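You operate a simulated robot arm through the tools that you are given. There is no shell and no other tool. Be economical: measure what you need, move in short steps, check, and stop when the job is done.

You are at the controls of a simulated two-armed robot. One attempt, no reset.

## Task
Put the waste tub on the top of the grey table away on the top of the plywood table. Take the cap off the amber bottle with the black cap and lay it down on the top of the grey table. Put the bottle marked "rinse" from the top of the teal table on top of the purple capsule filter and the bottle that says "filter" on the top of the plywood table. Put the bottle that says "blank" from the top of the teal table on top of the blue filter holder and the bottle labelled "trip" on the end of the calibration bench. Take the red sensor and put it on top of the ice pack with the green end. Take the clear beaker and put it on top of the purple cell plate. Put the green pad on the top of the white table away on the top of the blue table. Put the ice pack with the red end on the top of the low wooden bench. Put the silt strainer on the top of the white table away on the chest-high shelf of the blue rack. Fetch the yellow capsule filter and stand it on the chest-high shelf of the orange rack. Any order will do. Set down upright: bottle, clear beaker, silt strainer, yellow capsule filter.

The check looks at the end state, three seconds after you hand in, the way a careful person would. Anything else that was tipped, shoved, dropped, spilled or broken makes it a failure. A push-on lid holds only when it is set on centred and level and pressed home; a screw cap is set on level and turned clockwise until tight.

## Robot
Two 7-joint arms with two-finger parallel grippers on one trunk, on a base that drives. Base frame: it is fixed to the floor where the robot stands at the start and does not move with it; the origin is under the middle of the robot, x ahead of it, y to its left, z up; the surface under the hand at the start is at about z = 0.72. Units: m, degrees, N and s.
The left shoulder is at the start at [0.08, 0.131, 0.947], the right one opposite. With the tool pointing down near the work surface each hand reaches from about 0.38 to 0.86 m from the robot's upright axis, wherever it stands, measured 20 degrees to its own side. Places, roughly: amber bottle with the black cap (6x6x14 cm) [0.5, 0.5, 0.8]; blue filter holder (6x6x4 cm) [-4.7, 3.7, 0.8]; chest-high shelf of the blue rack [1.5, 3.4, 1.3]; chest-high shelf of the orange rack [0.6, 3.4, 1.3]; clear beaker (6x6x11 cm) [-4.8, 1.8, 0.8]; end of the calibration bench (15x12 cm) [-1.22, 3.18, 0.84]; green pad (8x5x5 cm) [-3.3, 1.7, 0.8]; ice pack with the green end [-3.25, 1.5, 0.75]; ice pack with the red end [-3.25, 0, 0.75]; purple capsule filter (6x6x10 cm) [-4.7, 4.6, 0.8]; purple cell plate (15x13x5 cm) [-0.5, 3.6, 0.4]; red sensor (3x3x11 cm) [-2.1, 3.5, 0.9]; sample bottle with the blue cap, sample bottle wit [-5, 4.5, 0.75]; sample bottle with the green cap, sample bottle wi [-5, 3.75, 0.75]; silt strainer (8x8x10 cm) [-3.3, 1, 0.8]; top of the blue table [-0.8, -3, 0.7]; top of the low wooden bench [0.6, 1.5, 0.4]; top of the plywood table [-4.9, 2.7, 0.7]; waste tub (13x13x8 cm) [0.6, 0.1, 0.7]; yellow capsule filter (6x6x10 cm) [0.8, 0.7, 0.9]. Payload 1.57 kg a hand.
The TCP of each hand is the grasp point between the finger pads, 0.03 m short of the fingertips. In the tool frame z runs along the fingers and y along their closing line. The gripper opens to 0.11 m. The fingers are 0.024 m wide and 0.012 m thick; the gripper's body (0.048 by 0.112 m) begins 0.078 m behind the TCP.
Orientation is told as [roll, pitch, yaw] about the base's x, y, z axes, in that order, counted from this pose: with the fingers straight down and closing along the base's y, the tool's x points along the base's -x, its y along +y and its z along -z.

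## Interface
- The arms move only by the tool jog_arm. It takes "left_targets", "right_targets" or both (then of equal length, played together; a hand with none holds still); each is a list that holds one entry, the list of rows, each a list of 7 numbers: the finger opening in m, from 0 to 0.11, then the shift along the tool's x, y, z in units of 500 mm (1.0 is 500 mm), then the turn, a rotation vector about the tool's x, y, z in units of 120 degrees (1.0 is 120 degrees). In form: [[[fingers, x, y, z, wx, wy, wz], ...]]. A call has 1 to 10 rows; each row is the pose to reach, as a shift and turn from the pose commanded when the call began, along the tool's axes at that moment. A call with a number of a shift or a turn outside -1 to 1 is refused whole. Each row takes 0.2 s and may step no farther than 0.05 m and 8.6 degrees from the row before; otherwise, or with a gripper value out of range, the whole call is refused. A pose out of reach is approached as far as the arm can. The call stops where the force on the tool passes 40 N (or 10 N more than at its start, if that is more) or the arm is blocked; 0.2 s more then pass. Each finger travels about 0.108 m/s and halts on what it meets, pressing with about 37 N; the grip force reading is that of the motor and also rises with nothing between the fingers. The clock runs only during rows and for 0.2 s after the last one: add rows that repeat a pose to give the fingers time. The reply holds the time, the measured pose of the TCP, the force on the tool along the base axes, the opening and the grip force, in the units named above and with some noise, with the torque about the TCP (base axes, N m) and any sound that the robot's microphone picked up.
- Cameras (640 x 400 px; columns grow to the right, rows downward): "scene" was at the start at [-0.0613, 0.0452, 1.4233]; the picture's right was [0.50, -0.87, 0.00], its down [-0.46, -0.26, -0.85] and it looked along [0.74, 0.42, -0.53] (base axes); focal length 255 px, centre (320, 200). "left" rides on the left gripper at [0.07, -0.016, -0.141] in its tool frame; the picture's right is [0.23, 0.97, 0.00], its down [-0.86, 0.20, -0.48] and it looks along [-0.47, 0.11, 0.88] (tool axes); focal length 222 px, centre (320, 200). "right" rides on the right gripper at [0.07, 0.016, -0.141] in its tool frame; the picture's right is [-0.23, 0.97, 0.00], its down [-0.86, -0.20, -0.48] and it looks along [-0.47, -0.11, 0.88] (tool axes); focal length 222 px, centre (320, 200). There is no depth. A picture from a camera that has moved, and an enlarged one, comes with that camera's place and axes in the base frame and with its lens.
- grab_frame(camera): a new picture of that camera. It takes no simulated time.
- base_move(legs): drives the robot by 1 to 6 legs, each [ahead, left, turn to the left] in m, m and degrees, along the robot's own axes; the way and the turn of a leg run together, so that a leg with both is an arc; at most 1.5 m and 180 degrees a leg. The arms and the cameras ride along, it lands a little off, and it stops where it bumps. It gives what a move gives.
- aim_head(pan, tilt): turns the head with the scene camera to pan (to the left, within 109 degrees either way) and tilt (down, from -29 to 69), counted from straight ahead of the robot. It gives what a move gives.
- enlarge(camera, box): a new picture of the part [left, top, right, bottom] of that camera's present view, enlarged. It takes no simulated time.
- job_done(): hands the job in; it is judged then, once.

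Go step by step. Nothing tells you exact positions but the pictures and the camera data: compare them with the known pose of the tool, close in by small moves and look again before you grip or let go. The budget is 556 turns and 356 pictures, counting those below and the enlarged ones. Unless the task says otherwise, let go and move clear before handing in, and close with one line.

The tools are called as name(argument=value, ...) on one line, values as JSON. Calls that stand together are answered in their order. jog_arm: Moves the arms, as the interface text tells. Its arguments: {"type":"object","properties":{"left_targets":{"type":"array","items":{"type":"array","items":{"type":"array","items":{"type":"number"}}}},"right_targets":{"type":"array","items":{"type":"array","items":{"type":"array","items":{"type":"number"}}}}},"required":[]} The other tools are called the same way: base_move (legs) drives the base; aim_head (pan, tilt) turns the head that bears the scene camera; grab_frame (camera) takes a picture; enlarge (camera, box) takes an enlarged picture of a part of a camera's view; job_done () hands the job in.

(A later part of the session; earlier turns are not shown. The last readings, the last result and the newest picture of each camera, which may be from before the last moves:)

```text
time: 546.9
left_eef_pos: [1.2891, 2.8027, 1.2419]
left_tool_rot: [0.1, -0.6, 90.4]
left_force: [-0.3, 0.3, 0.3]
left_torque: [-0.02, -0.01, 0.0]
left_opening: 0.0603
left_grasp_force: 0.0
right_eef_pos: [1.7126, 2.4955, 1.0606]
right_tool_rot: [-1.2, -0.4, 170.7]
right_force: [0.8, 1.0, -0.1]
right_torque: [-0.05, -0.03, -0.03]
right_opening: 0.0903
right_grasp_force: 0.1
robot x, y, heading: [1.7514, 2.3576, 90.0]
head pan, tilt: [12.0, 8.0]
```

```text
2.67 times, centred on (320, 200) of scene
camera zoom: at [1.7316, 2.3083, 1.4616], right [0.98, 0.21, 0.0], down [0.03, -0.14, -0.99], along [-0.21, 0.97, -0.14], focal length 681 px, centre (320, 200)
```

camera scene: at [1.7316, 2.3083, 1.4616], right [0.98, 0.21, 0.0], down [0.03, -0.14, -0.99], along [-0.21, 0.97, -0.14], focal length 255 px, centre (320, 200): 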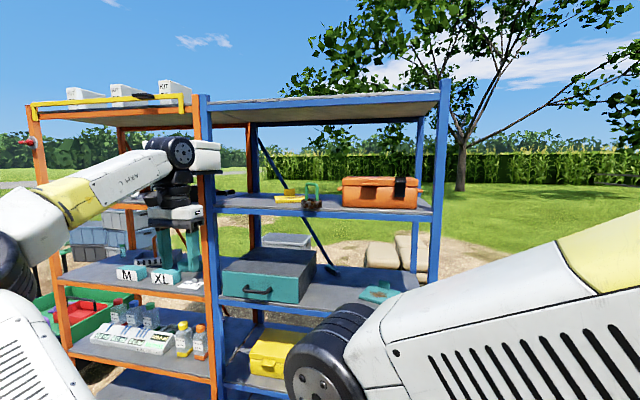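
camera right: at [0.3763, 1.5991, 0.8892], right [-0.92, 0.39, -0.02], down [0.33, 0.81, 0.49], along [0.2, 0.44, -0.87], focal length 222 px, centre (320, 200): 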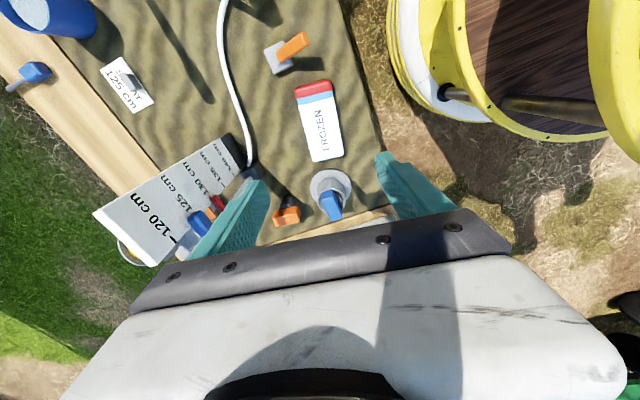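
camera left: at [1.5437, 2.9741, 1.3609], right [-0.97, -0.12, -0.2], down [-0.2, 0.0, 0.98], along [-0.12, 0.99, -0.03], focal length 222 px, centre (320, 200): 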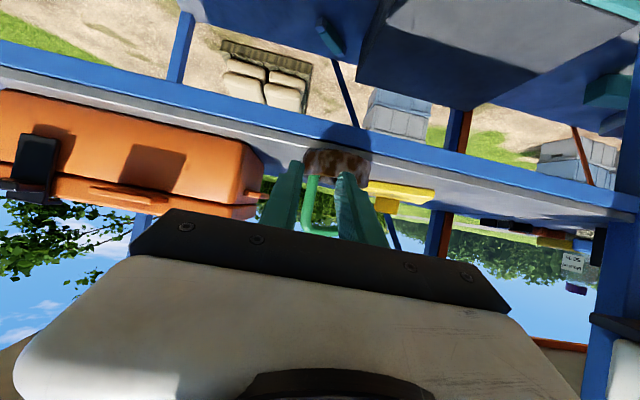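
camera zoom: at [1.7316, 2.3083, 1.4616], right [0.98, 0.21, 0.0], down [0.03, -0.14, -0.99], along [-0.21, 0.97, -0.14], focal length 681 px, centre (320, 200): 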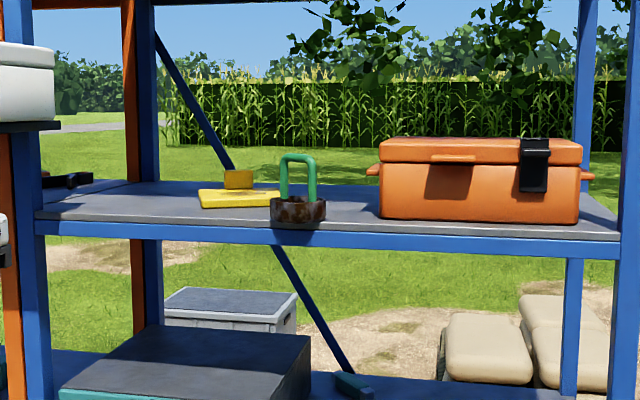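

base_move(legs=[[0.13, 0, 0], [0, 0, 90], [1.5, 0, 0], [1.5, 0, 0], [1.45, -0.2, 0], [1.25, 0, 0]])

aim_head(pan=-40, tilt=25)

grab_frame(camera="scene")

```text
time: 579.0
left_eef_pos: [-4.4331, 2.3067, 1.2414]
left_tool_rot: [0.1, -0.6, 179.0]
left_force: [0.0, -0.2, 0.2]
left_torque: [-0.01, 0.02, 0.02]
left_opening: 0.0601
left_grasp_force: 0.2
right_eef_pos: [-4.1135, 2.7228, 1.0609]
right_tool_rot: [-1.1, -0.4, -100.7]
right_force: [0.2, 0.8, 0.5]
right_torque: [-0.01, 0.0, 0.0]
right_opening: 0.0902
right_grasp_force: 0.1
robot x, y, heading: [-3.9725, 2.7576, 178.6]
head pan, tilt: [12.0, 8.0]
```

```text
time: 580.2
left_eef_pos: [-4.432, 2.3069, 1.2429]
left_tool_rot: [0.1, -0.5, 179.0]
left_force: [-0.1, -0.1, -0.5]
left_torque: [-0.03, 0.0, 0.01]
left_opening: 0.0598
left_grasp_force: 0.1
right_eef_pos: [-4.1147, 2.7233, 1.0605]
right_tool_rot: [-1.1, -0.4, -100.8]
right_force: [-0.3, 0.7, -0.1]
right_torque: [0.02, -0.01, 0.0]
right_opening: 0.0899
right_grasp_force: 0.0
robot x, y, heading: [-3.9739, 2.7554, 178.6]
head pan, tilt: [-40.0, 25.0]
```

```text
143 pictures are left
camera scene: at [-3.9038, 2.8156, 1.434], right [0.66, 0.75, 0.0], down [0.32, -0.28, -0.91], along [-0.68, 0.6, -0.42], focal length 255 px, centre (320, 200)
```

scene: 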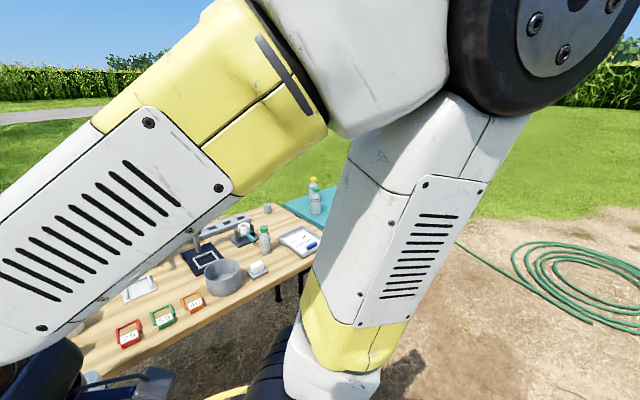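

jog_arm(right_targets=[[[0.09, 0.043, -0.076, -0.018, 0, 0, 0.066], [0.09, 0.085, -0.152, -0.036, 0, 0, 0.132], [0.09, 0.128, -0.229, -0.054, 0, 0, 0.198], [0.09, 0.17, -0.305, -0.072, 0, 0, 0.264], [0.09, 0.213, -0.381, -0.09, 0, 0, 0.33], [0.09, 0.256, -0.457, -0.108, 0, 0, 0.396], [0.09, 0.298, -0.533, -0.126, 0, 0, 0.462], [0.09, 0.341, -0.61, -0.144, 0, 0, 0.528], [0.09, 0.383, -0.686, -0.162, 0, 0, 0.594], [0.09, 0.426, -0.762, -0.18, 0, 0, 0.66]]])

base_move(legs=[[0.1, -0.9, 0]])

aim_head(pan=0, tilt=25)

grab_frame(camera="scene")

```text
time: 582.4
left_eef_pos: [-4.4321, 2.3059, 1.2421]
left_tool_rot: [0.1, -0.6, 178.9]
left_force: [-0.2, -0.8, -0.2]
left_torque: [0.02, 0.04, 0.02]
left_opening: 0.0599
left_grasp_force: 0.0
right_eef_pos: [-4.4428, 3.0031, 1.1589]
right_tool_rot: [0.0, -1.1, 180.0]
right_force: [-0.3, -0.4, -0.2]
right_torque: [0.02, 0.02, 0.01]
right_opening: 0.0901
right_grasp_force: 0.1
robot x, y, heading: [-3.9799, 2.7576, 178.5]
head pan, tilt: [-40.0, 25.0]
```

```text
time: 587.1
left_eef_pos: [-4.5081, 3.2182, 1.2426]
left_tool_rot: [0.1, -0.7, 177.8]
left_force: [0.1, 0.1, 0.6]
left_torque: [-0.01, 0.01, -0.02]
left_opening: 0.0598
left_grasp_force: 0.1
right_eef_pos: [-4.5069, 3.915, 1.158]
right_tool_rot: [0.1, -1.1, 179.0]
right_force: [-0.5, -0.5, 0.7]
right_torque: [0.0, 0.04, 0.02]
right_opening: 0.0902
right_grasp_force: 0.0
robot x, y, heading: [-4.0422, 3.656, 177.3]
head pan, tilt: [-40.0, 25.0]
```

```text
time: 588.2
left_eef_pos: [-4.5089, 3.2173, 1.242]
left_tool_rot: [0.1, -0.5, 177.9]
left_force: [0.5, -0.2, 0.7]
left_torque: [-0.02, 0.03, 0.04]
left_opening: 0.06
left_grasp_force: 0.1
right_eef_pos: [-4.5068, 3.9154, 1.1587]
right_tool_rot: [0.0, -1.1, 178.9]
right_force: [-0.1, -0.5, -0.1]
right_torque: [-0.02, 0.01, 0.03]
right_opening: 0.09
right_grasp_force: 0.1
robot x, y, heading: [-4.042, 3.6606, 177.5]
head pan, tilt: [0.0, 25.0]
```

```text
142 pictures are left
camera scene: at [-3.9944, 3.6573, 1.434], right [0.05, 1.0, 0.0], down [0.42, -0.02, -0.91], along [-0.91, 0.04, -0.42], focal length 255 px, centre (320, 200)
```

scene: 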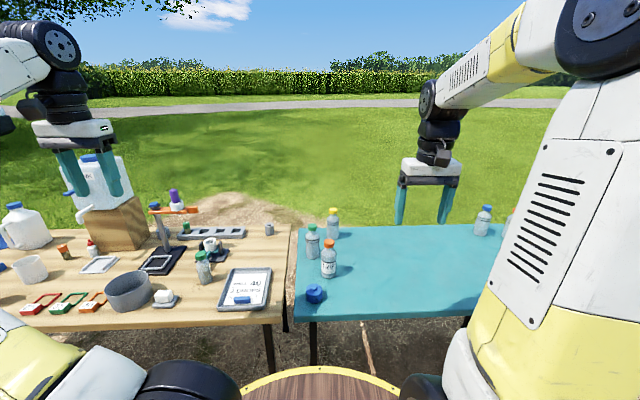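

enlarge(camera="scene", box=[280, 190, 420, 310])

enlarge(camera="scene", box=[440, 190, 560, 310])

```text
3.33 times, centred on (350, 250) of scene
camera zoom: at [-3.9944, 3.6573, 1.434], right [0.05, 1.0, 0.0], down [0.42, -0.02, -0.91], along [-0.91, 0.04, -0.42], focal length 851 px, centre (220, 33)
```

zoom: 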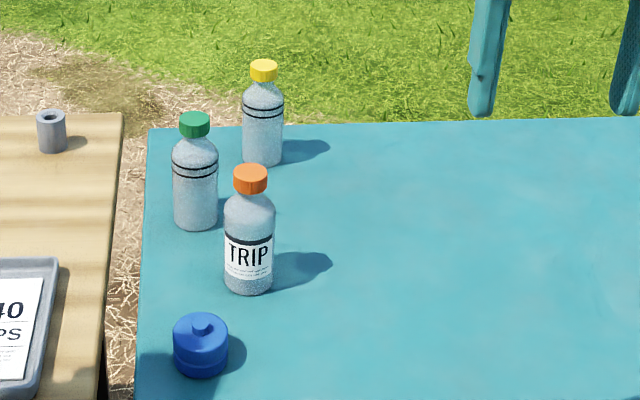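

```text
3.33 times, centred on (500, 250) of scene
camera zoom: at [-3.9944, 3.6573, 1.434], right [0.05, 1.0, 0.0], down [0.42, -0.02, -0.91], along [-0.91, 0.04, -0.42], focal length 851 px, centre (-280, 33)
```

zoom: 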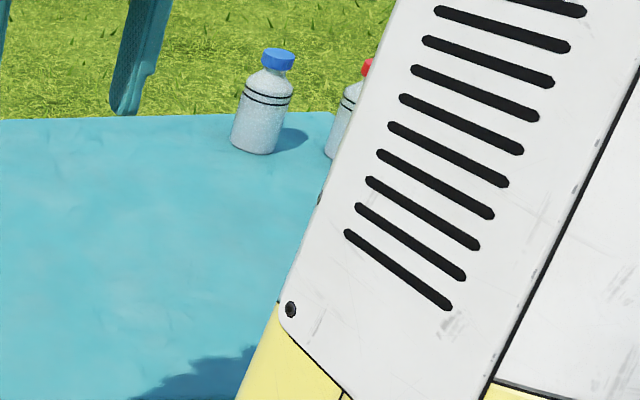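

base_move(legs=[[0.15, 0, 2.5]])

grab_frame(camera="right")

```text
time: 589.6
left_eef_pos: [-4.6377, 3.2004, 1.2409]
left_tool_rot: [0.1, -0.6, -179.6]
left_force: [0.8, 0.2, -0.4]
left_torque: [-0.01, 0.01, -0.01]
left_opening: 0.0598
left_grasp_force: 0.0
right_eef_pos: [-4.6667, 3.8961, 1.158]
right_tool_rot: [0.1, -1.1, -178.6]
right_force: [-0.3, -0.8, 0.0]
right_torque: [0.01, 0.03, 0.0]
right_opening: 0.0901
right_grasp_force: 0.0
robot x, y, heading: [-4.1948, 3.659, 180.0]
head pan, tilt: [0.0, 25.0]
```

```text
139 pictures are left
camera right: at [-4.5944, 3.8828, 1.2976], right [-0.2, -0.98, 0.01], down [-0.85, 0.18, 0.49], along [-0.49, 0.09, -0.87], focal length 222 px, centre (320, 200)
```

right: 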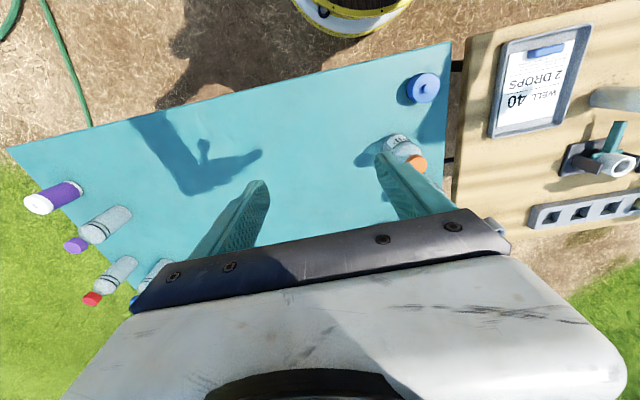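

jog_arm(right_targets=[[[0.08, -0.058, 0.056, 0.03, 0, 0.002, 0], [0.08, -0.116, 0.112, 0.06, 0, 0.004, 0], [0.08, -0.174, 0.168, 0.09, 0, 0.006, 0], [0.08, -0.232, 0.225, 0.12, 0, 0.009, 0], [0.08, -0.29, 0.281, 0.16, 0, 0.009, 0], [0.08, -0.348, 0.337, 0.2, 0, 0.009, 0], [0.08, -0.406, 0.394, 0.24, 0, 0.009, 0], [0.08, -0.465, 0.45, 0.27, 0, 0.009, 0]]])

grab_frame(camera="right")

```text
time: 591.4
left_eef_pos: [-4.6386, 3.2008, 1.2427]
left_tool_rot: [0.0, -0.6, -179.6]
left_force: [0.2, 0.8, 0.1]
left_torque: [0.0, 0.02, 0.01]
left_opening: 0.0599
left_grasp_force: 0.0
right_eef_pos: [-4.8967, 3.6632, 1.0258]
right_tool_rot: [0.2, -0.1, -178.5]
right_force: [1.1, 0.6, -1.1]
right_torque: [0.01, 0.03, -0.02]
right_opening: 0.08
right_grasp_force: 0.0
robot x, y, heading: [-4.196, 3.6609, 180.1]
head pan, tilt: [0.0, 25.0]
```

```text
138 pictures are left
camera right: at [-4.8265, 3.6501, 1.1671], right [-0.2, -0.98, 0.0], down [-0.86, 0.18, 0.48], along [-0.47, 0.1, -0.88], focal length 222 px, centre (320, 200)
```

right: 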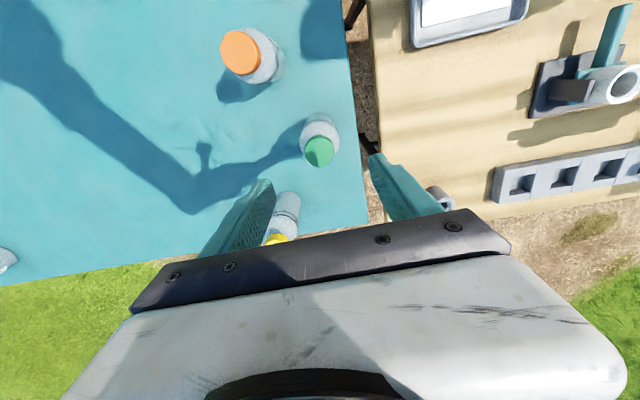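

jog_arm(right_targets=[[[0.08, -0.014, -0.01, 0.09, 0, 0, 0], [0.08, -0.014, -0.01, 0.18, 0, 0, 0], [0.08, -0.014, -0.01, 0.27, 0, 0, 0], [0.08, -0.014, -0.01, 0.362, 0, 0, 0], [0.06, -0.014, -0.01, 0.362, 0, 0, 0], [0.04, -0.014, -0.01, 0.362, 0, 0, 0], [0.04, -0.014, -0.01, 0.362, 0, 0, 0]]])

grab_frame(camera="right")

```text
time: 593.0
left_eef_pos: [-4.6389, 3.2012, 1.2422]
left_tool_rot: [0.1, -0.7, -179.6]
left_force: [-0.4, -0.6, 0.3]
left_torque: [0.0, -0.02, 0.01]
left_opening: 0.0603
left_grasp_force: 0.1
right_eef_pos: [-4.9035, 3.6703, 0.8481]
right_tool_rot: [0.2, -0.1, -178.6]
right_force: [0.5, -0.2, -0.7]
right_torque: [-0.03, 0.0, 0.02]
right_opening: 0.0578
right_grasp_force: 37.2
robot x, y, heading: [-4.1927, 3.6624, 180.1]
head pan, tilt: [0.0, 25.0]
```

```text
137 pictures are left
camera right: at [-4.833, 3.6559, 0.9879], right [-0.2, -0.98, 0.0], down [-0.86, 0.18, 0.48], along [-0.47, 0.09, -0.88], focal length 222 px, centre (320, 200)
```

right: 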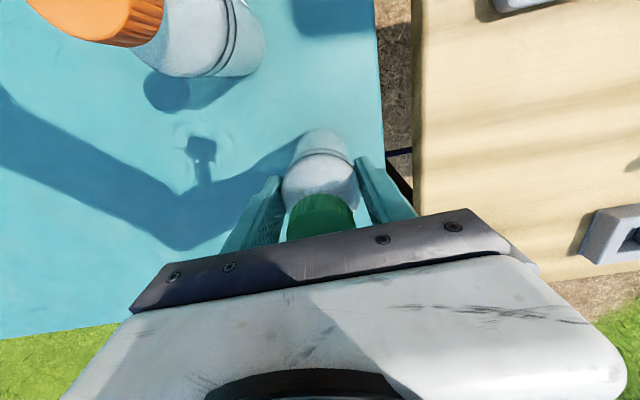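

jog_arm(right_targets=[[[0.04, 0, 0, -0.05, 0, 0, 0], [0.04, 0, 0, -0.14, 0, 0, 0], [0.04, 0.04, 0, -0.22, 0, 0, 0], [0.04, 0.1, 0, -0.28, 0, 0, -0.07], [0.04, 0.16, 0, -0.33, 0, 0, -0.14], [0.04, 0.2, 0, -0.38, 0, 0, -0.21], [0.04, 0.25, 0, -0.4, 0, 0, -0.28], [0.04, 0.3, 0, -0.4, 0, 0, -0.35], [0.04, 0.35, 0, -0.4, 0, 0, -0.42], [0.04, 0.4, 0, -0.4, 0, 0, -0.49]]])

jog_arm(right_targets=[[[0.04, 0, 0, 0, 0, 0, -0.07], [0.04, 0, 0, 0, 0, 0, -0.14], [0.04, 0, 0, 0, 0, 0, -0.21], [0.04, 0, 0, 0, 0, 0, -0.28], [0.04, 0, 0, 0, 0, 0, -0.35], [0.04, 0, 0, 0, 0, 0, -0.42], [0.04, 0, 0, 0, 0, 0, -0.49], [0.04, 0, 0, 0, 0, 0, -0.56], [0.04, 0, 0, 0, 0, 0, -0.63], [0.04, 0, 0, 0, 0, 0, -0.7]]])

grab_frame(camera="scene")

```text
time: 595.2
left_eef_pos: [-4.6381, 3.1989, 1.2434]
left_tool_rot: [0.1, -0.5, -179.6]
left_force: [0.1, 0.3, 0.1]
left_torque: [0.0, 0.0, -0.01]
left_opening: 0.0598
left_grasp_force: 0.0
right_eef_pos: [-4.7029, 3.675, 1.0459]
right_tool_rot: [0.0, -0.1, -119.6]
right_force: [0.2, 0.2, -0.3]
right_torque: [-0.02, -0.07, 0.02]
right_opening: 0.0578
right_grasp_force: 37.0
robot x, y, heading: [-4.1938, 3.6625, 179.8]
head pan, tilt: [0.0, 25.0]
```

```text
time: 597.4
left_eef_pos: [-4.6393, 3.2004, 1.2429]
left_tool_rot: [0.1, -0.6, -179.7]
left_force: [-0.1, 0.4, -0.6]
left_torque: [0.03, 0.01, 0.01]
left_opening: 0.0596
left_grasp_force: 0.0
right_eef_pos: [-4.7032, 3.6758, 1.0464]
right_tool_rot: [-0.2, 0.0, -35.6]
right_force: [-0.6, -0.2, -0.6]
right_torque: [0.03, -0.01, 0.02]
right_opening: 0.0577
right_grasp_force: 36.9
robot x, y, heading: [-4.1921, 3.6638, 180.1]
head pan, tilt: [0.0, 25.0]
```

```text
136 pictures are left
camera scene: at [-4.1444, 3.6626, 1.434], right [0.0, 1.0, 0.0], down [0.42, 0.0, -0.91], along [-0.91, 0.0, -0.42], focal length 255 px, centre (320, 200)
```

scene: 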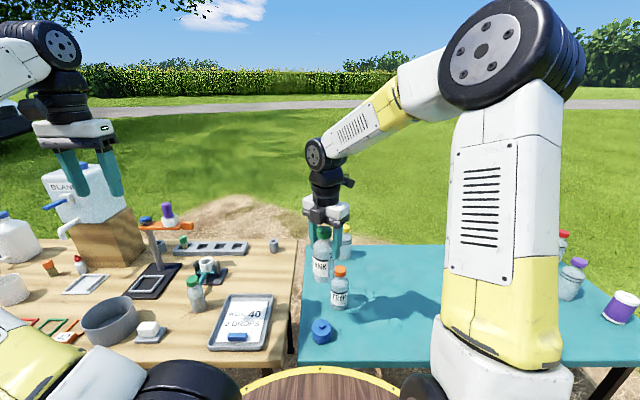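

enlarge(camera="scene", box=[290, 200, 390, 350])

```text
2.67 times, centred on (340, 275) of scene
camera zoom: at [-4.1444, 3.6626, 1.434], right [0.0, 1.0, 0.0], down [0.42, 0.0, -0.91], along [-0.91, 0.0, -0.42], focal length 681 px, centre (267, 0)
```

zoom: 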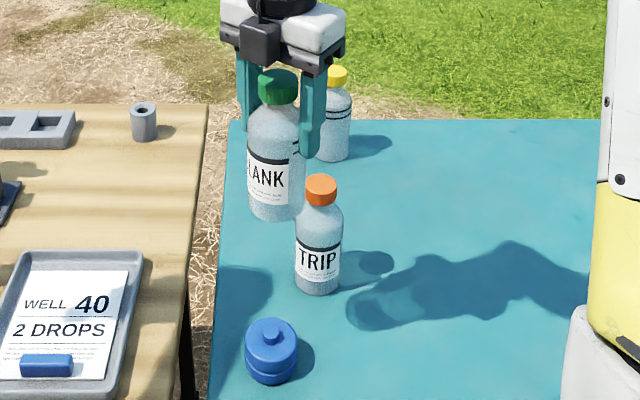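

enlarge(camera="scene", box=[296, 300, 346, 350])

enlarge(camera="left", box=[0, 0, 640, 300])

```text
8.00 times, centred on (321, 325) of scene
camera zoom: at [-4.1444, 3.6626, 1.434], right [0.0, 1.0, 0.0], down [0.42, 0.0, -0.91], along [-0.91, 0.0, -0.42], focal length 2042 px, centre (312, -800)
```

zoom: 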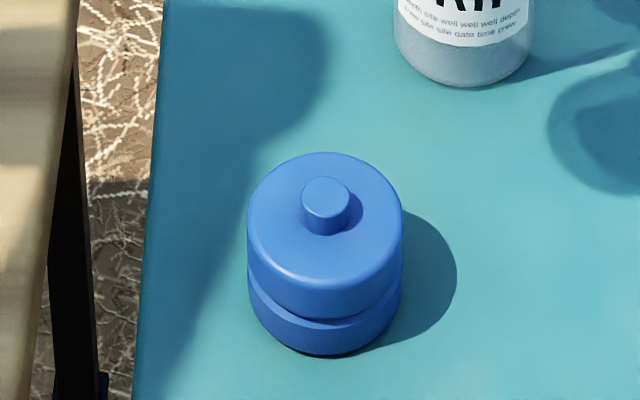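

```text
1.00 times, centred on (320, 150) of left (not enlarged: the box is as wide or as high as the picture)
camera zoom: at [-4.5686, 3.2168, 1.3836], right [0.23, -0.97, 0.0], down [-0.85, -0.2, 0.49], along [-0.47, -0.11, -0.87], focal length 222 px, centre (320, 250)
```

zoom: 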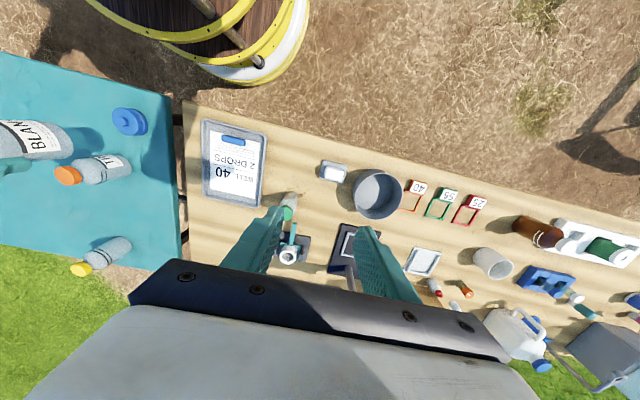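

jog_arm(right_targets=[[[0.04, -0.05, 0.08, -0.02, 0, 0, 0], [0.04, -0.1, 0.16, -0.04, 0, 0, 0], [0.04, -0.15, 0.24, -0.06, 0, 0, 0], [0.04, -0.2, 0.32, -0.08, 0, 0, 0], [0.04, -0.25, 0.4, -0.1, 0, 0, 0], [0.04, -0.3, 0.46, -0.1, 0, 0, 0]]])

```text
time: 598.8
left_eef_pos: [-4.6394, 3.2005, 1.2421]
left_tool_rot: [0.1, -0.5, -179.5]
left_force: [0.3, -0.5, -0.2]
left_torque: [0.03, -0.05, 0.04]
left_opening: 0.06
left_grasp_force: 0.0
right_eef_pos: [-4.4441, 3.7747, 1.0979]
right_tool_rot: [-0.3, 0.0, -35.6]
right_force: [0.0, -1.1, -0.2]
right_torque: [0.02, -0.04, -0.03]
right_opening: 0.058
right_grasp_force: 36.6
robot x, y, heading: [-4.1906, 3.6617, 180.1]
head pan, tilt: [0.0, 25.0]
```

jog_arm(right_targets=[[[0.04, 0.08, 0.04, 0, 0, 0, 0], [0.04, 0.16, 0.08, 0, 0, 0, 0], [0.04, 0.24, 0.13, 0, 0, 0, 0], [0.04, 0.32, 0.17, 0, 0, 0, 0], [0.04, 0.395, 0.21, 0, 0, 0, 0]]], left_targets=[[[0.08, -0.01, -0.09, 0.04, 0, 0.001, 0], [0.08, -0.02, -0.18, 0.08, 0, 0.002, 0], [0.08, -0.03, -0.27, 0.12, 0, 0.003, 0], [0.08, -0.04, -0.36, 0.16, 0, 0.004, 0], [0.08, -0.05, -0.45, 0.2, 0, 0.004, 0]]])

```text
time: 600.0
left_eef_pos: [-4.6611, 3.4245, 1.1417]
left_tool_rot: [0.0, -0.1, -179.6]
left_force: [0.5, -0.3, 0.7]
left_torque: [0.06, -0.03, 0.01]
left_opening: 0.0801
left_grasp_force: 0.1
right_eef_pos: [-4.5454, 3.9731, 1.0974]
right_tool_rot: [-0.1, 0.1, -35.7]
right_force: [-0.1, -0.2, 0.4]
right_torque: [0.05, 0.02, 0.02]
right_opening: 0.0575
right_grasp_force: 37.2
robot x, y, heading: [-4.1959, 3.664, -179.9]
head pan, tilt: [0.0, 25.0]
```

jog_arm(left_targets=[[[0.08, 0, -0.06, 0.06, 0, 0, 0], [0.08, 0, -0.12, 0.12, 0, 0, 0], [0.08, 0, -0.18, 0.18, 0, 0, 0], [0.08, -0.01, -0.24, 0.24, 0, 0, 0], [0.08, -0.01, -0.3, 0.3, 0, 0, 0], [0.08, -0.02, -0.36, 0.36, 0, 0, 0], [0.08, -0.02, -0.42, 0.42, 0, 0, 0], [0.08, -0.022, -0.485, 0.484, 0, 0, 0]]])

grab_frame(camera="left")

```text
time: 601.8
left_eef_pos: [-4.6555, 3.56, 0.9695]
left_tool_rot: [0.0, -0.2, -179.5]
left_force: [-0.4, -0.1, 0.8]
left_torque: [0.0, 0.02, 0.0]
left_opening: 0.0799
left_grasp_force: 0.2
left hand out of reach, approached as far as the arm can: row 5, 6, 7, 8
right_eef_pos: [-4.5459, 3.9723, 1.0959]
right_tool_rot: [-0.1, 0.0, -35.8]
right_force: [-0.2, 0.7, -0.9]
right_torque: [0.02, 0.0, -0.01]
right_opening: 0.0574
right_grasp_force: 37.1
robot x, y, heading: [-4.1958, 3.6631, 179.9]
head pan, tilt: [0.0, 25.0]
```

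```text
132 pictures are left
camera left: at [-4.5871, 3.5775, 1.1108], right [0.24, -0.97, 0.0], down [-0.85, -0.21, 0.48], along [-0.47, -0.11, -0.88], focal length 222 px, centre (320, 200)
```

left: 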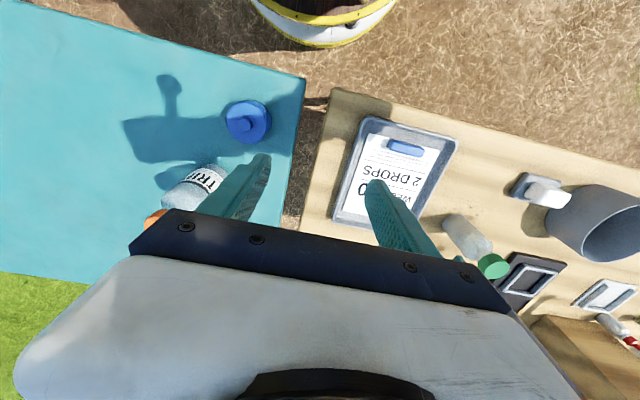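

base_move(legs=[[-0.15, 0.1, 0]])

```text
time: 603.3
left_eef_pos: [-4.506, 3.4613, 0.9691]
left_tool_rot: [0.0, -0.2, -179.5]
left_force: [-0.6, -0.6, -0.1]
left_torque: [-0.05, 0.03, 0.0]
left_opening: 0.08
left_grasp_force: 0.0
right_eef_pos: [-4.395, 3.8728, 1.0975]
right_tool_rot: [0.0, -0.1, -35.9]
right_force: [0.1, 0.1, 0.0]
right_torque: [0.0, -0.01, -0.02]
right_opening: 0.0576
right_grasp_force: 37.4
robot x, y, heading: [-4.0402, 3.5625, 179.9]
head pan, tilt: [0.0, 25.0]
```

jog_arm(left_targets=[[[0.08, -0.055, -0.069, 0.02, 0, 0, 0], [0.08, -0.11, -0.137, 0.04, 0, 0, 0], [0.08, -0.166, -0.206, 0.06, 0, 0, 0], [0.08, -0.221, -0.275, 0.08, 0, 0, 0], [0.08, -0.277, -0.343, 0.11, 0, 0, 0], [0.08, -0.332, -0.412, 0.138, 0, 0, 0]]])

grab_frame(camera="left")

```text
time: 604.7
left_eef_pos: [-4.5051, 3.4622, 0.9701]
left_tool_rot: [0.0, -0.3, -179.5]
left_force: [-0.6, -0.9, -0.5]
left_torque: [0.03, -0.03, -0.04]
left_opening: 0.0802
left_grasp_force: 0.0
left hand out of reach, approached as far as the arm can: row 1, 2, 3, 4, 5, 6
right_eef_pos: [-4.3955, 3.8746, 1.0966]
right_tool_rot: [-0.1, 0.0, -35.7]
right_force: [0.2, 0.1, -0.6]
right_torque: [-0.03, 0.01, 0.0]
right_opening: 0.0575
right_grasp_force: 37.4
robot x, y, heading: [-4.0415, 3.5593, 180.2]
head pan, tilt: [0.0, 25.0]
```

```text
131 pictures are left
camera left: at [-4.4366, 3.4782, 1.111], right [0.24, -0.97, 0.0], down [-0.85, -0.21, 0.48], along [-0.47, -0.11, -0.88], focal length 222 px, centre (320, 200)
```

left: 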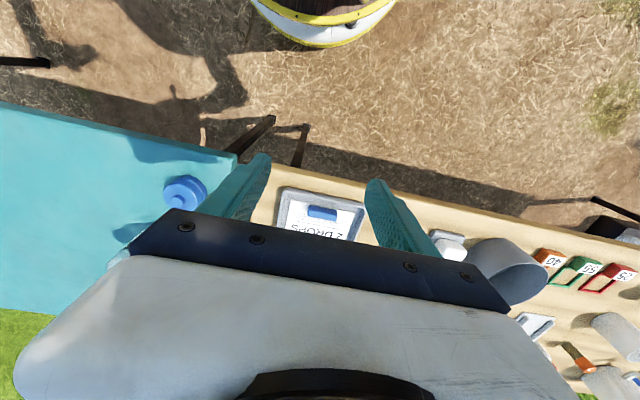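

jog_arm(left_targets=[[[0.08, -0.03, 0.05, -0.07, 0, 0, 0], [0.08, -0.08, 0.1, -0.13, 0, 0, 0], [0.08, -0.14, 0.14, -0.18, 0, 0, 0], [0.08, -0.21, 0.14, -0.22, 0, 0, 0], [0.08, -0.28, 0.1, -0.22, 0, 0, 0], [0.08, -0.34, 0.04, -0.22, 0, 0, 0], [0.08, -0.38, -0.04, -0.22, 0, 0, 0], [0.08, -0.38, -0.13, -0.22, 0, 0, 0], [0.08, -0.38, -0.22, -0.22, 0, 0, 0]]])

```text
time: 606.7
left_eef_pos: [-4.6068, 3.3941, 1.0818]
left_tool_rot: [-0.1, -0.4, -179.3]
left_force: [0.3, 1.0, 0.2]
left_torque: [-0.03, 0.02, -0.03]
left_opening: 0.08
left_grasp_force: 0.1
left hand out of reach, approached as far as the arm can: row 5, 6, 7, 8, 9
right_eef_pos: [-4.3951, 3.874, 1.098]
right_tool_rot: [-0.1, 0.0, -35.9]
right_force: [0.1, -0.4, -0.1]
right_torque: [-0.03, 0.0, 0.0]
right_opening: 0.0572
right_grasp_force: 37.1
robot x, y, heading: [-4.0399, 3.5649, 180.0]
head pan, tilt: [0.0, 25.0]
```

jog_arm(left_targets=[[[0.08, 0.0, 0.09, -0.02, 0, 0, 0], [0.08, 0.0, 0.18, -0.05, 0, 0, 0], [0.08, 0.0, 0.27, -0.08, 0, 0, 0], [0.08, 0.0, 0.36, -0.12, 0, 0, 0], [0.08, 0.0, 0.45, -0.15, 0, 0, 0], [0.08, 0.03, 0.54, -0.18, 0, 0, 0], [0.08, 0.06, 0.6, -0.2, 0, 0, 0]]])

jog_arm(left_targets=[[[0.08, -0.06, -0.06, 0.0, 0, 0, 0], [0.08, -0.12, -0.12, 0.0, 0, 0, 0], [0.08, -0.18, -0.18, 0.0, 0, 0, 0], [0.08, -0.22, -0.26, 0.0, 0, 0, 0], [0.08, -0.22, -0.35, 0.02, 0, 0, 0], [0.08, -0.22, -0.44, 0.04, 0, 0, 0], [0.08, -0.22, -0.53, 0.06, 0, 0, 0], [0.08, -0.22, -0.62, 0.08, 0, 0, 0], [0.08, -0.22, -0.71, 0.1, 0, 0, 0], [0.08, -0.22, -0.8, 0.14, 0, 0, 0]]])

```text
time: 608.3
left_eef_pos: [-4.5855, 3.0994, 1.1871]
left_tool_rot: [0.1, -0.1, -179.5]
left_force: [-0.5, 0.5, 0.2]
left_torque: [-0.02, 0.02, 0.0]
left_opening: 0.0801
left_grasp_force: 0.0
right_eef_pos: [-4.3947, 3.8738, 1.0972]
right_tool_rot: [-0.1, -0.2, -35.8]
right_force: [-0.3, 0.3, -0.3]
right_torque: [0.03, 0.01, 0.01]
right_opening: 0.0573
right_grasp_force: 37.0
robot x, y, heading: [-4.0427, 3.5623, 179.8]
head pan, tilt: [0.0, 25.0]
```

```text
time: 610.5
left_eef_pos: [-4.6186, 3.3627, 1.1229]
left_tool_rot: [0.0, -0.2, -179.5]
left_force: [0.0, -0.4, -0.3]
left_torque: [-0.01, -0.03, 0.01]
left_opening: 0.08
left_grasp_force: 0.1
left hand out of reach, approached as far as the arm can: row 3, 4, 5, 6, 7, 8, 9, 10
right_eef_pos: [-4.3957, 3.8732, 1.0969]
right_tool_rot: [-0.1, 0.0, -35.7]
right_force: [-0.9, -0.2, 0.1]
right_torque: [0.0, 0.01, 0.01]
right_opening: 0.0574
right_grasp_force: 36.6
robot x, y, heading: [-4.0415, 3.5623, -180.2]
head pan, tilt: [0.0, 25.0]
```

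aim_head(pan=25, tilt=15)

grab_frame(camera="scene")

```text
time: 611.4
left_eef_pos: [-4.6194, 3.3643, 1.1224]
left_tool_rot: [0.0, -0.2, -179.5]
left_force: [-0.7, -0.7, 0.1]
left_torque: [-0.02, 0.0, 0.02]
left_opening: 0.0802
left_grasp_force: 0.0
right_eef_pos: [-4.3953, 3.8748, 1.0972]
right_tool_rot: [-0.1, 0.0, -35.8]
right_force: [0.0, -0.4, -0.8]
right_torque: [0.02, 0.07, 0.07]
right_opening: 0.0573
right_grasp_force: 37.0
robot x, y, heading: [-4.0419, 3.5625, 180.0]
head pan, tilt: [25.0, 15.0]
```

```text
130 pictures are left
camera scene: at [-3.9863, 3.5242, 1.4502], right [-0.42, 0.91, 0.0], down [0.24, 0.11, -0.97], along [-0.88, -0.41, -0.26], focal length 255 px, centre (320, 200)
```

scene: 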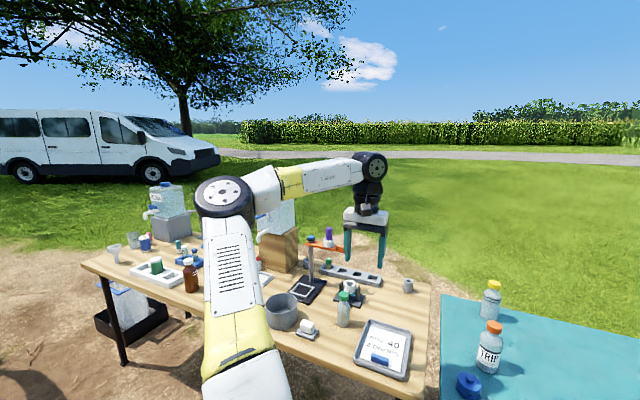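

jog_arm(right_targets=[[[0.04, 0, 0, 0, 0, 0, 0.07], [0.04, 0, 0, 0, 0, 0, 0.14], [0.04, 0, 0, 0, 0, 0, 0.21], [0.04, 0, 0, 0, 0, 0, 0.28], [0.04, 0, 0, 0, 0, 0, 0.35], [0.04, 0, 0, 0, 0, 0, 0.42], [0.04, 0, 0, 0, 0, 0, 0.49], [0.04, 0, 0, 0, 0, 0, 0.56], [0.04, 0, 0, 0, 0, 0, 0.63], [0.04, 0, 0, 0, 0, 0, 0.7]]])

base_move(legs=[[0.12, -0.1, 0]])

jog_arm(right_targets=[[[0.04, 0, 0, 0, 0, 0, 0.06], [0.04, 0, 0, 0, 0, 0, 0.12], [0.04, 0, 0, 0, 0, 0, 0.18], [0.04, 0, 0, 0, 0, 0, 0.24], [0.04, 0, 0, 0, 0, 0, 0.3], [0.04, 0, 0, 0, 0, 0, 0.36], [0.04, 0, 0, 0, 0, 0, 0.42], [0.04, 0, 0, 0, 0, 0, 0.48], [0.04, 0, 0, 0, 0, 0, 0.5]]])

```text
time: 613.6
left_eef_pos: [-4.6196, 3.362, 1.1231]
left_tool_rot: [0.1, -0.2, -179.5]
left_force: [-0.8, -1.2, -0.5]
left_torque: [-0.01, -0.02, -0.02]
left_opening: 0.0799
left_grasp_force: 0.1
right_eef_pos: [-4.3951, 3.8731, 1.0966]
right_tool_rot: [0.0, -0.2, -119.8]
right_force: [-0.9, -0.3, -0.7]
right_torque: [0.01, -0.02, -0.04]
right_opening: 0.0573
right_grasp_force: 37.4
robot x, y, heading: [-4.044, 3.564, 180.0]
head pan, tilt: [25.0, 15.0]
```

```text
time: 615.0
left_eef_pos: [-4.7397, 3.4645, 1.1235]
left_tool_rot: [0.1, -0.2, -179.7]
left_force: [0.7, -0.2, -0.1]
left_torque: [0.02, 0.02, -0.03]
left_opening: 0.0802
left_grasp_force: 0.1
right_eef_pos: [-4.5154, 3.9761, 1.0971]
right_tool_rot: [0.0, -0.1, -119.9]
right_force: [-0.3, 0.7, -0.2]
right_torque: [-0.01, 0.05, 0.0]
right_opening: 0.0573
right_grasp_force: 36.9
robot x, y, heading: [-4.1611, 3.6653, 179.6]
head pan, tilt: [25.0, 15.0]
```

```text
time: 617.0
left_eef_pos: [-4.7394, 3.4643, 1.1243]
left_tool_rot: [0.0, -0.2, -179.8]
left_force: [-0.1, -1.1, -0.7]
left_torque: [0.0, 0.01, 0.0]
left_opening: 0.08
left_grasp_force: 0.0
right_eef_pos: [-4.5139, 3.976, 1.0974]
right_tool_rot: [0.2, -0.1, 179.9]
right_force: [0.3, 0.2, 0.4]
right_torque: [0.01, 0.02, -0.02]
right_opening: 0.0574
right_grasp_force: 37.1
robot x, y, heading: [-4.1623, 3.6658, 179.3]
head pan, tilt: [25.0, 15.0]
```

jog_arm(right_targets=[[[0.04, -0.08, 0, 0.04, 0, 0, 0], [0.04, -0.16, 0, 0.08, 0, 0, 0], [0.04, -0.24, 0, 0.12, 0, 0, 0], [0.04, -0.32, 0, 0.17, 0, 0, 0], [0.04, -0.4, 0, 0.22, 0, 0, 0], [0.04, -0.47, 0, 0.28, 0, 0, 0], [0.04, -0.53, 0, 0.34, 0, 0, 0], [0.04, -0.53, 0, 0.42, 0, 0, 0], [0.04, -0.53, 0, 0.47, 0, 0, 0], [0.04, -0.53, 0, 0.49, 0, 0, 0]]])

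jog_arm(right_targets=[[[0.04, 0, 0, 0.005, 0, 0, 0], [0.04, 0, 0, 0.01, 0, 0, 0], [0.04, 0, 0, 0.015, 0, 0, 0], [0.04, 0, 0, 0.02, 0, 0, 0], [0.04, 0, 0, 0.025, 0, 0, 0]]])

grab_frame(camera="right")

```text
time: 619.2
left_eef_pos: [-4.7402, 3.4654, 1.1231]
left_tool_rot: [-0.1, -0.2, -179.7]
left_force: [0.6, -0.1, 0.2]
left_torque: [0.0, 0.01, 0.0]
left_opening: 0.0799
left_grasp_force: 0.0
right_eef_pos: [-4.7799, 3.9735, 0.8517]
right_tool_rot: [0.1, -0.1, -180.1]
right_force: [0.4, -0.1, -1.5]
right_torque: [-0.03, 0.01, 0.02]
right_opening: 0.0571
right_grasp_force: 37.3
robot x, y, heading: [-4.1609, 3.6653, 179.7]
head pan, tilt: [25.0, 15.0]
```

```text
time: 620.4
left_eef_pos: [-4.7387, 3.4644, 1.1233]
left_tool_rot: [0.1, -0.1, -179.7]
left_force: [0.2, -0.1, -0.6]
left_torque: [-0.02, -0.04, 0.0]
left_opening: 0.0799
left_grasp_force: 0.1
right_eef_pos: [-4.7797, 3.9734, 0.8417]
right_tool_rot: [0.2, -0.4, -180.1]
right_force: [-0.4, 1.1, 36.5]
right_torque: [0.08, 0.15, 0.17]
right_opening: 0.0572
right_grasp_force: 36.3
robot x, y, heading: [-4.1615, 3.6651, 179.6]
head pan, tilt: [25.0, 15.0]
```

```text
129 pictures are left
camera right: at [-4.7101, 3.9581, 0.9828], right [-0.23, -0.97, 0.0], down [-0.85, 0.2, 0.48], along [-0.47, 0.11, -0.88], focal length 222 px, centre (320, 200)
```

right: 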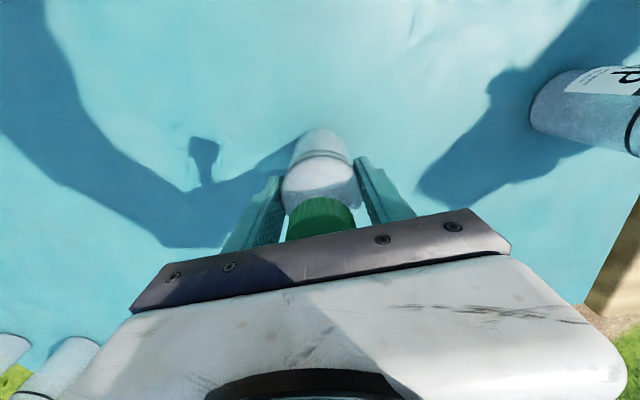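

jog_arm(right_targets=[[[0.06, 0, 0, -0.006, 0, 0, 0], [0.08, 0, 0, -0.006, 0, 0, 0], [0.08, 0, 0, -0.02, 0, 0, 0], [0.08, 0, 0, -0.1, 0, 0, 0], [0.08, 0, 0, -0.19, 0, 0, 0], [0.08, 0, 0.02, -0.28, 0, 0, 0], [0.08, 0.04, 0.09, -0.3, 0, 0, 0], [0.08, 0.07, 0.18, -0.3, 0, 0, 0], [0.08, 0.1, 0.27, -0.3, 0, 0, 0], [0.08, 0.13, 0.36, -0.3, 0, 0, 0]]])

jog_arm(right_targets=[[[0.08, 0.03, 0.08, 0.0, 0, 0, 0], [0.08, 0.06, 0.16, 0.02, 0, 0, 0], [0.08, 0.086, 0.24, 0.08, 0, 0, 0], [0.08, 0.086, 0.253, 0.16, 0, 0, 0]]])

grab_frame(camera="right")

```text
time: 622.6
left_eef_pos: [-4.7391, 3.4662, 1.1232]
left_tool_rot: [0.0, -0.1, -179.7]
left_force: [-0.2, 0.4, -0.7]
left_torque: [-0.01, 0.0, -0.02]
left_opening: 0.0801
left_grasp_force: 0.0
right_eef_pos: [-4.7164, 3.7928, 0.9911]
right_tool_rot: [0.3, -0.1, 180.0]
right_force: [0.0, 0.0, 1.1]
right_torque: [-0.03, 0.02, -0.01]
right_opening: 0.0798
right_grasp_force: 0.1
robot x, y, heading: [-4.1627, 3.6638, 179.8]
head pan, tilt: [25.0, 15.0]
```

```text
refused: row 3 steps farther than a row can; nothing moved
```

```text
128 pictures are left
camera right: at [-4.6467, 3.7777, 1.1322], right [-0.23, -0.97, 0.0], down [-0.85, 0.2, 0.48], along [-0.47, 0.11, -0.88], focal length 222 px, centre (320, 200)
```

right: 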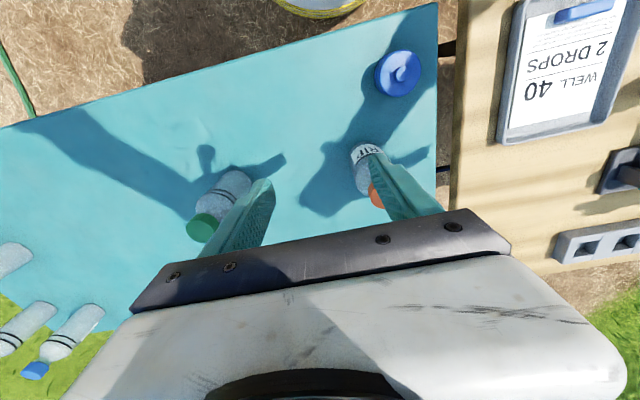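

jog_arm(right_targets=[[[0.08, 0.03, 0.08, 0.0, 0, 0, 0], [0.08, 0.06, 0.16, 0.02, 0, 0, 0], [0.08, 0.086, 0.22, 0.06, 0, 0, 0], [0.08, 0.086, 0.253, 0.13, 0, 0, 0], [0.08, 0.086, 0.253, 0.2, 0, 0, 0]]])

grab_frame(camera="right")

```text
time: 623.8
left_eef_pos: [-4.7388, 3.4651, 1.1219]
left_tool_rot: [-0.1, -0.3, -179.6]
left_force: [0.7, 0.5, 0.2]
left_torque: [-0.01, -0.03, -0.02]
left_opening: 0.08
left_grasp_force: 0.0
right_eef_pos: [-4.6712, 3.6674, 0.8907]
right_tool_rot: [0.2, -0.1, -180.0]
right_force: [-0.2, 0.0, 0.2]
right_torque: [-0.03, 0.0, 0.0]
right_opening: 0.0799
right_grasp_force: 0.2
robot x, y, heading: [-4.161, 3.6652, 179.7]
head pan, tilt: [25.0, 15.0]
```

```text
127 pictures are left
camera right: at [-4.6018, 3.6526, 1.0317], right [-0.23, -0.97, 0.0], down [-0.85, 0.2, 0.48], along [-0.47, 0.11, -0.88], focal length 222 px, centre (320, 200)
```

right: 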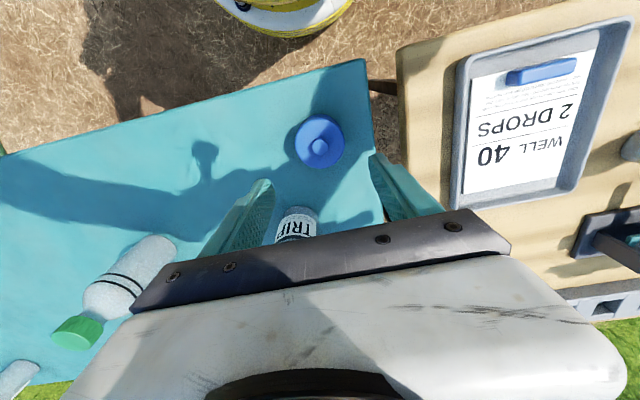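

enlarge(camera="right", box=[270, 100, 370, 180])

```text
5.00 times, centred on (320, 140) of right
camera zoom: at [-4.6018, 3.6526, 1.0317], right [-0.23, -0.97, 0.0], down [-0.85, 0.2, 0.48], along [-0.47, 0.11, -0.88], focal length 1111 px, centre (320, 500)
```

zoom: 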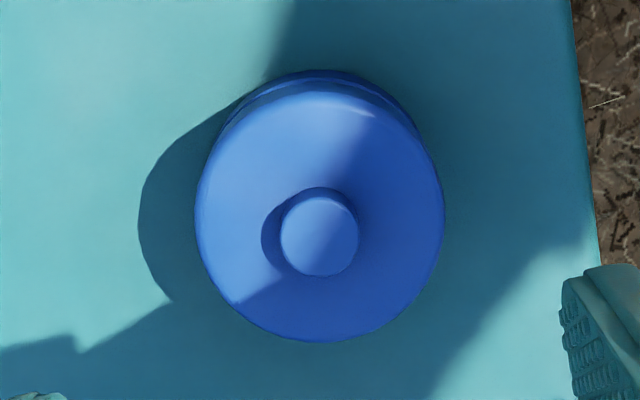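

jog_arm(right_targets=[[[0.08, 0, 0, -0.09, 0, 0, 0], [0.08, 0, -0.03, -0.17, 0, 0, 0], [0.08, -0.03, -0.11, -0.18, 0, 0, 0], [0.08, -0.06, -0.2, -0.18, 0, 0, 0], [0.08, -0.09, -0.29, -0.18, 0, 0, 0], [0.08, -0.12, -0.38, -0.18, 0, 0, 0], [0.08, -0.15, -0.47, -0.18, 0, 0, 0], [0.08, -0.19, -0.55, -0.18, 0, 0, 0], [0.08, -0.217, -0.612, -0.18, 0, 0, 0]]])

enlarge(camera="right", box=[270, 100, 370, 180])

```text
time: 625.8
left_eef_pos: [-4.7398, 3.4658, 1.1239]
left_tool_rot: [-0.1, -0.2, -179.6]
left_force: [0.3, 0.1, 1.3]
left_torque: [0.0, 0.01, -0.05]
left_opening: 0.0799
left_grasp_force: 0.1
right_eef_pos: [-4.7791, 3.974, 0.981]
right_tool_rot: [0.3, 0.0, -180.0]
right_force: [-0.1, 0.3, 0.3]
right_torque: [0.04, 0.04, -0.02]
right_opening: 0.08
right_grasp_force: 0.0
robot x, y, heading: [-4.1617, 3.6646, 179.8]
head pan, tilt: [25.0, 15.0]
```

```text
5.00 times, centred on (320, 140) of right
camera zoom: at [-4.7095, 3.9591, 1.1223], right [-0.23, -0.97, 0.0], down [-0.86, 0.2, 0.48], along [-0.47, 0.11, -0.88], focal length 1111 px, centre (320, 500)
```

zoom: 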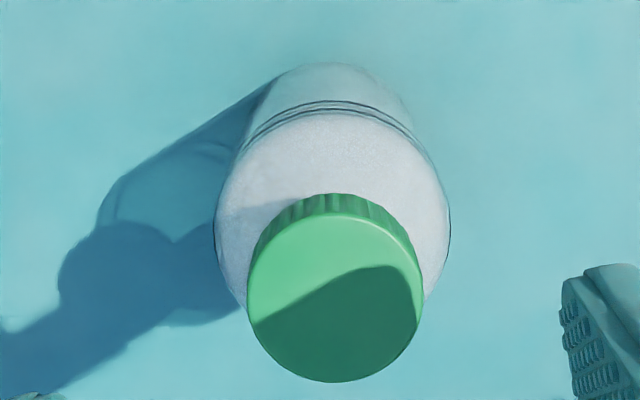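

jog_arm(right_targets=[[[0.08, 0, 0.006, 0.06, 0, 0, 0], [0.08, 0, 0.006, 0.12, 0, 0, 0]]])

enlarge(camera="right", box=[270, 120, 370, 200])

```text
time: 626.4
left_eef_pos: [-4.7397, 3.4665, 1.1239]
left_tool_rot: [0.1, -0.3, -179.7]
left_force: [0.5, -0.6, -0.3]
left_torque: [-0.01, 0.01, -0.01]
left_opening: 0.0799
left_grasp_force: 0.1
right_eef_pos: [-4.7805, 3.9714, 0.9209]
right_tool_rot: [0.1, -0.1, -180.1]
right_force: [-0.2, 0.0, 1.1]
right_torque: [0.01, 0.04, 0.01]
right_opening: 0.0799
right_grasp_force: 0.1
robot x, y, heading: [-4.1616, 3.6661, 179.8]
head pan, tilt: [25.0, 15.0]
```

```text
5.00 times, centred on (320, 160) of right
camera zoom: at [-4.7098, 3.9548, 1.0611], right [-0.23, -0.97, 0.0], down [-0.85, 0.2, 0.48], along [-0.47, 0.11, -0.88], focal length 1111 px, centre (320, 400)
```

zoom: 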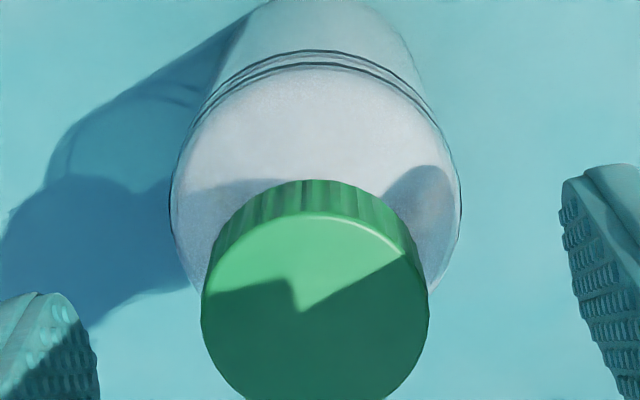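

jog_arm(right_targets=[[[0.08, 0.007, 0, 0.07, 0, 0, 0], [0.08, 0.007, 0, 0.15, 0, 0, 0], [0.06, 0.007, 0, 0.15, 0, 0, 0], [0.04, 0.007, 0, 0.15, 0, 0, 0], [0.04, 0.007, 0, 0.15, 0, 0, 0]]])

grab_frame(camera="right")

```text
time: 627.6
left_eef_pos: [-4.7382, 3.4655, 1.1232]
left_tool_rot: [-0.1, -0.3, -179.7]
left_force: [-0.5, -0.1, 0.2]
left_torque: [0.03, -0.03, -0.05]
left_opening: 0.0802
left_grasp_force: 0.0
right_eef_pos: [-4.7721, 3.9713, 0.8438]
right_tool_rot: [0.1, -0.2, -180.1]
right_force: [-0.6, 0.8, 0.1]
right_torque: [0.06, 0.06, 0.01]
right_opening: 0.0567
right_grasp_force: 37.5
robot x, y, heading: [-4.161, 3.6632, 179.7]
head pan, tilt: [25.0, 15.0]
```

```text
123 pictures are left
camera right: at [-4.7038, 3.9552, 0.9848], right [-0.23, -0.97, 0.0], down [-0.85, 0.2, 0.48], along [-0.47, 0.11, -0.88], focal length 222 px, centre (320, 200)
```

right: 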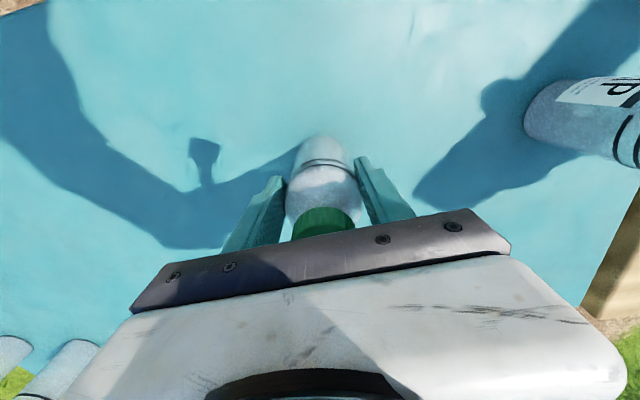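

jog_arm(right_targets=[[[0.04, 0, 0, -0.05, 0, 0, 0], [0.04, 0, 0, -0.14, 0, 0, 0], [0.04, 0, 0, -0.23, 0, 0, 0], [0.04, 0.02, 0.0, -0.32, 0, 0, 0], [0.04, 0.05, 0.06, -0.38, 0, 0, 0], [0.04, 0.08, 0.14, -0.4, 0, 0, 0], [0.04, 0.12, 0.22, -0.4, 0, 0, 0], [0.04, 0.16, 0.3, -0.4, 0, 0, 0], [0.04, 0.2, 0.38, -0.4, 0, 0, 0], [0.04, 0.218, 0.46, -0.4, 0, 0, 0]]])

jog_arm(right_targets=[[[0.04, 0, 0.08, 0.0, 0, 0, 0], [0.04, 0, 0.15, 0.0, 0, 0, 0], [0.04, 0, 0.15, 0.06, 0, 0, 0], [0.04, 0, 0.15, 0.12, 0, 0, 0], [0.04, 0, 0.15, 0.18, 0, 0, 0], [0.04, 0, 0.15, 0.24, 0, 0, 0], [0.04, 0, 0.15, 0.27, 0, 0, 0]]])

```text
time: 629.8
left_eef_pos: [-4.7405, 3.4652, 1.1244]
left_tool_rot: [0.0, -0.2, -179.7]
left_force: [-0.4, 0.4, -0.4]
left_torque: [-0.03, 0.02, 0.03]
left_opening: 0.0799
left_grasp_force: 0.1
right_eef_pos: [-4.6684, 3.7429, 1.0467]
right_tool_rot: [0.1, -0.1, 180.0]
right_force: [0.7, 0.0, -0.4]
right_torque: [-0.04, 0.03, 0.02]
right_opening: 0.0568
right_grasp_force: 37.3
robot x, y, heading: [-4.1608, 3.662, 179.7]
head pan, tilt: [25.0, 15.0]
```

```text
time: 631.4
left_eef_pos: [-4.7402, 3.4644, 1.1222]
left_tool_rot: [0.0, -0.2, -179.7]
left_force: [0.5, 0.1, 0.1]
left_torque: [0.03, 0.01, 0.03]
left_opening: 0.0802
left_grasp_force: 0.1
right_eef_pos: [-4.6665, 3.666, 0.9105]
right_tool_rot: [0.1, 0.0, -179.9]
right_force: [0.0, 0.4, 0.8]
right_torque: [-0.05, 0.01, 0.01]
right_opening: 0.057
right_grasp_force: 36.8
robot x, y, heading: [-4.1602, 3.6655, 179.9]
head pan, tilt: [25.0, 15.0]
```

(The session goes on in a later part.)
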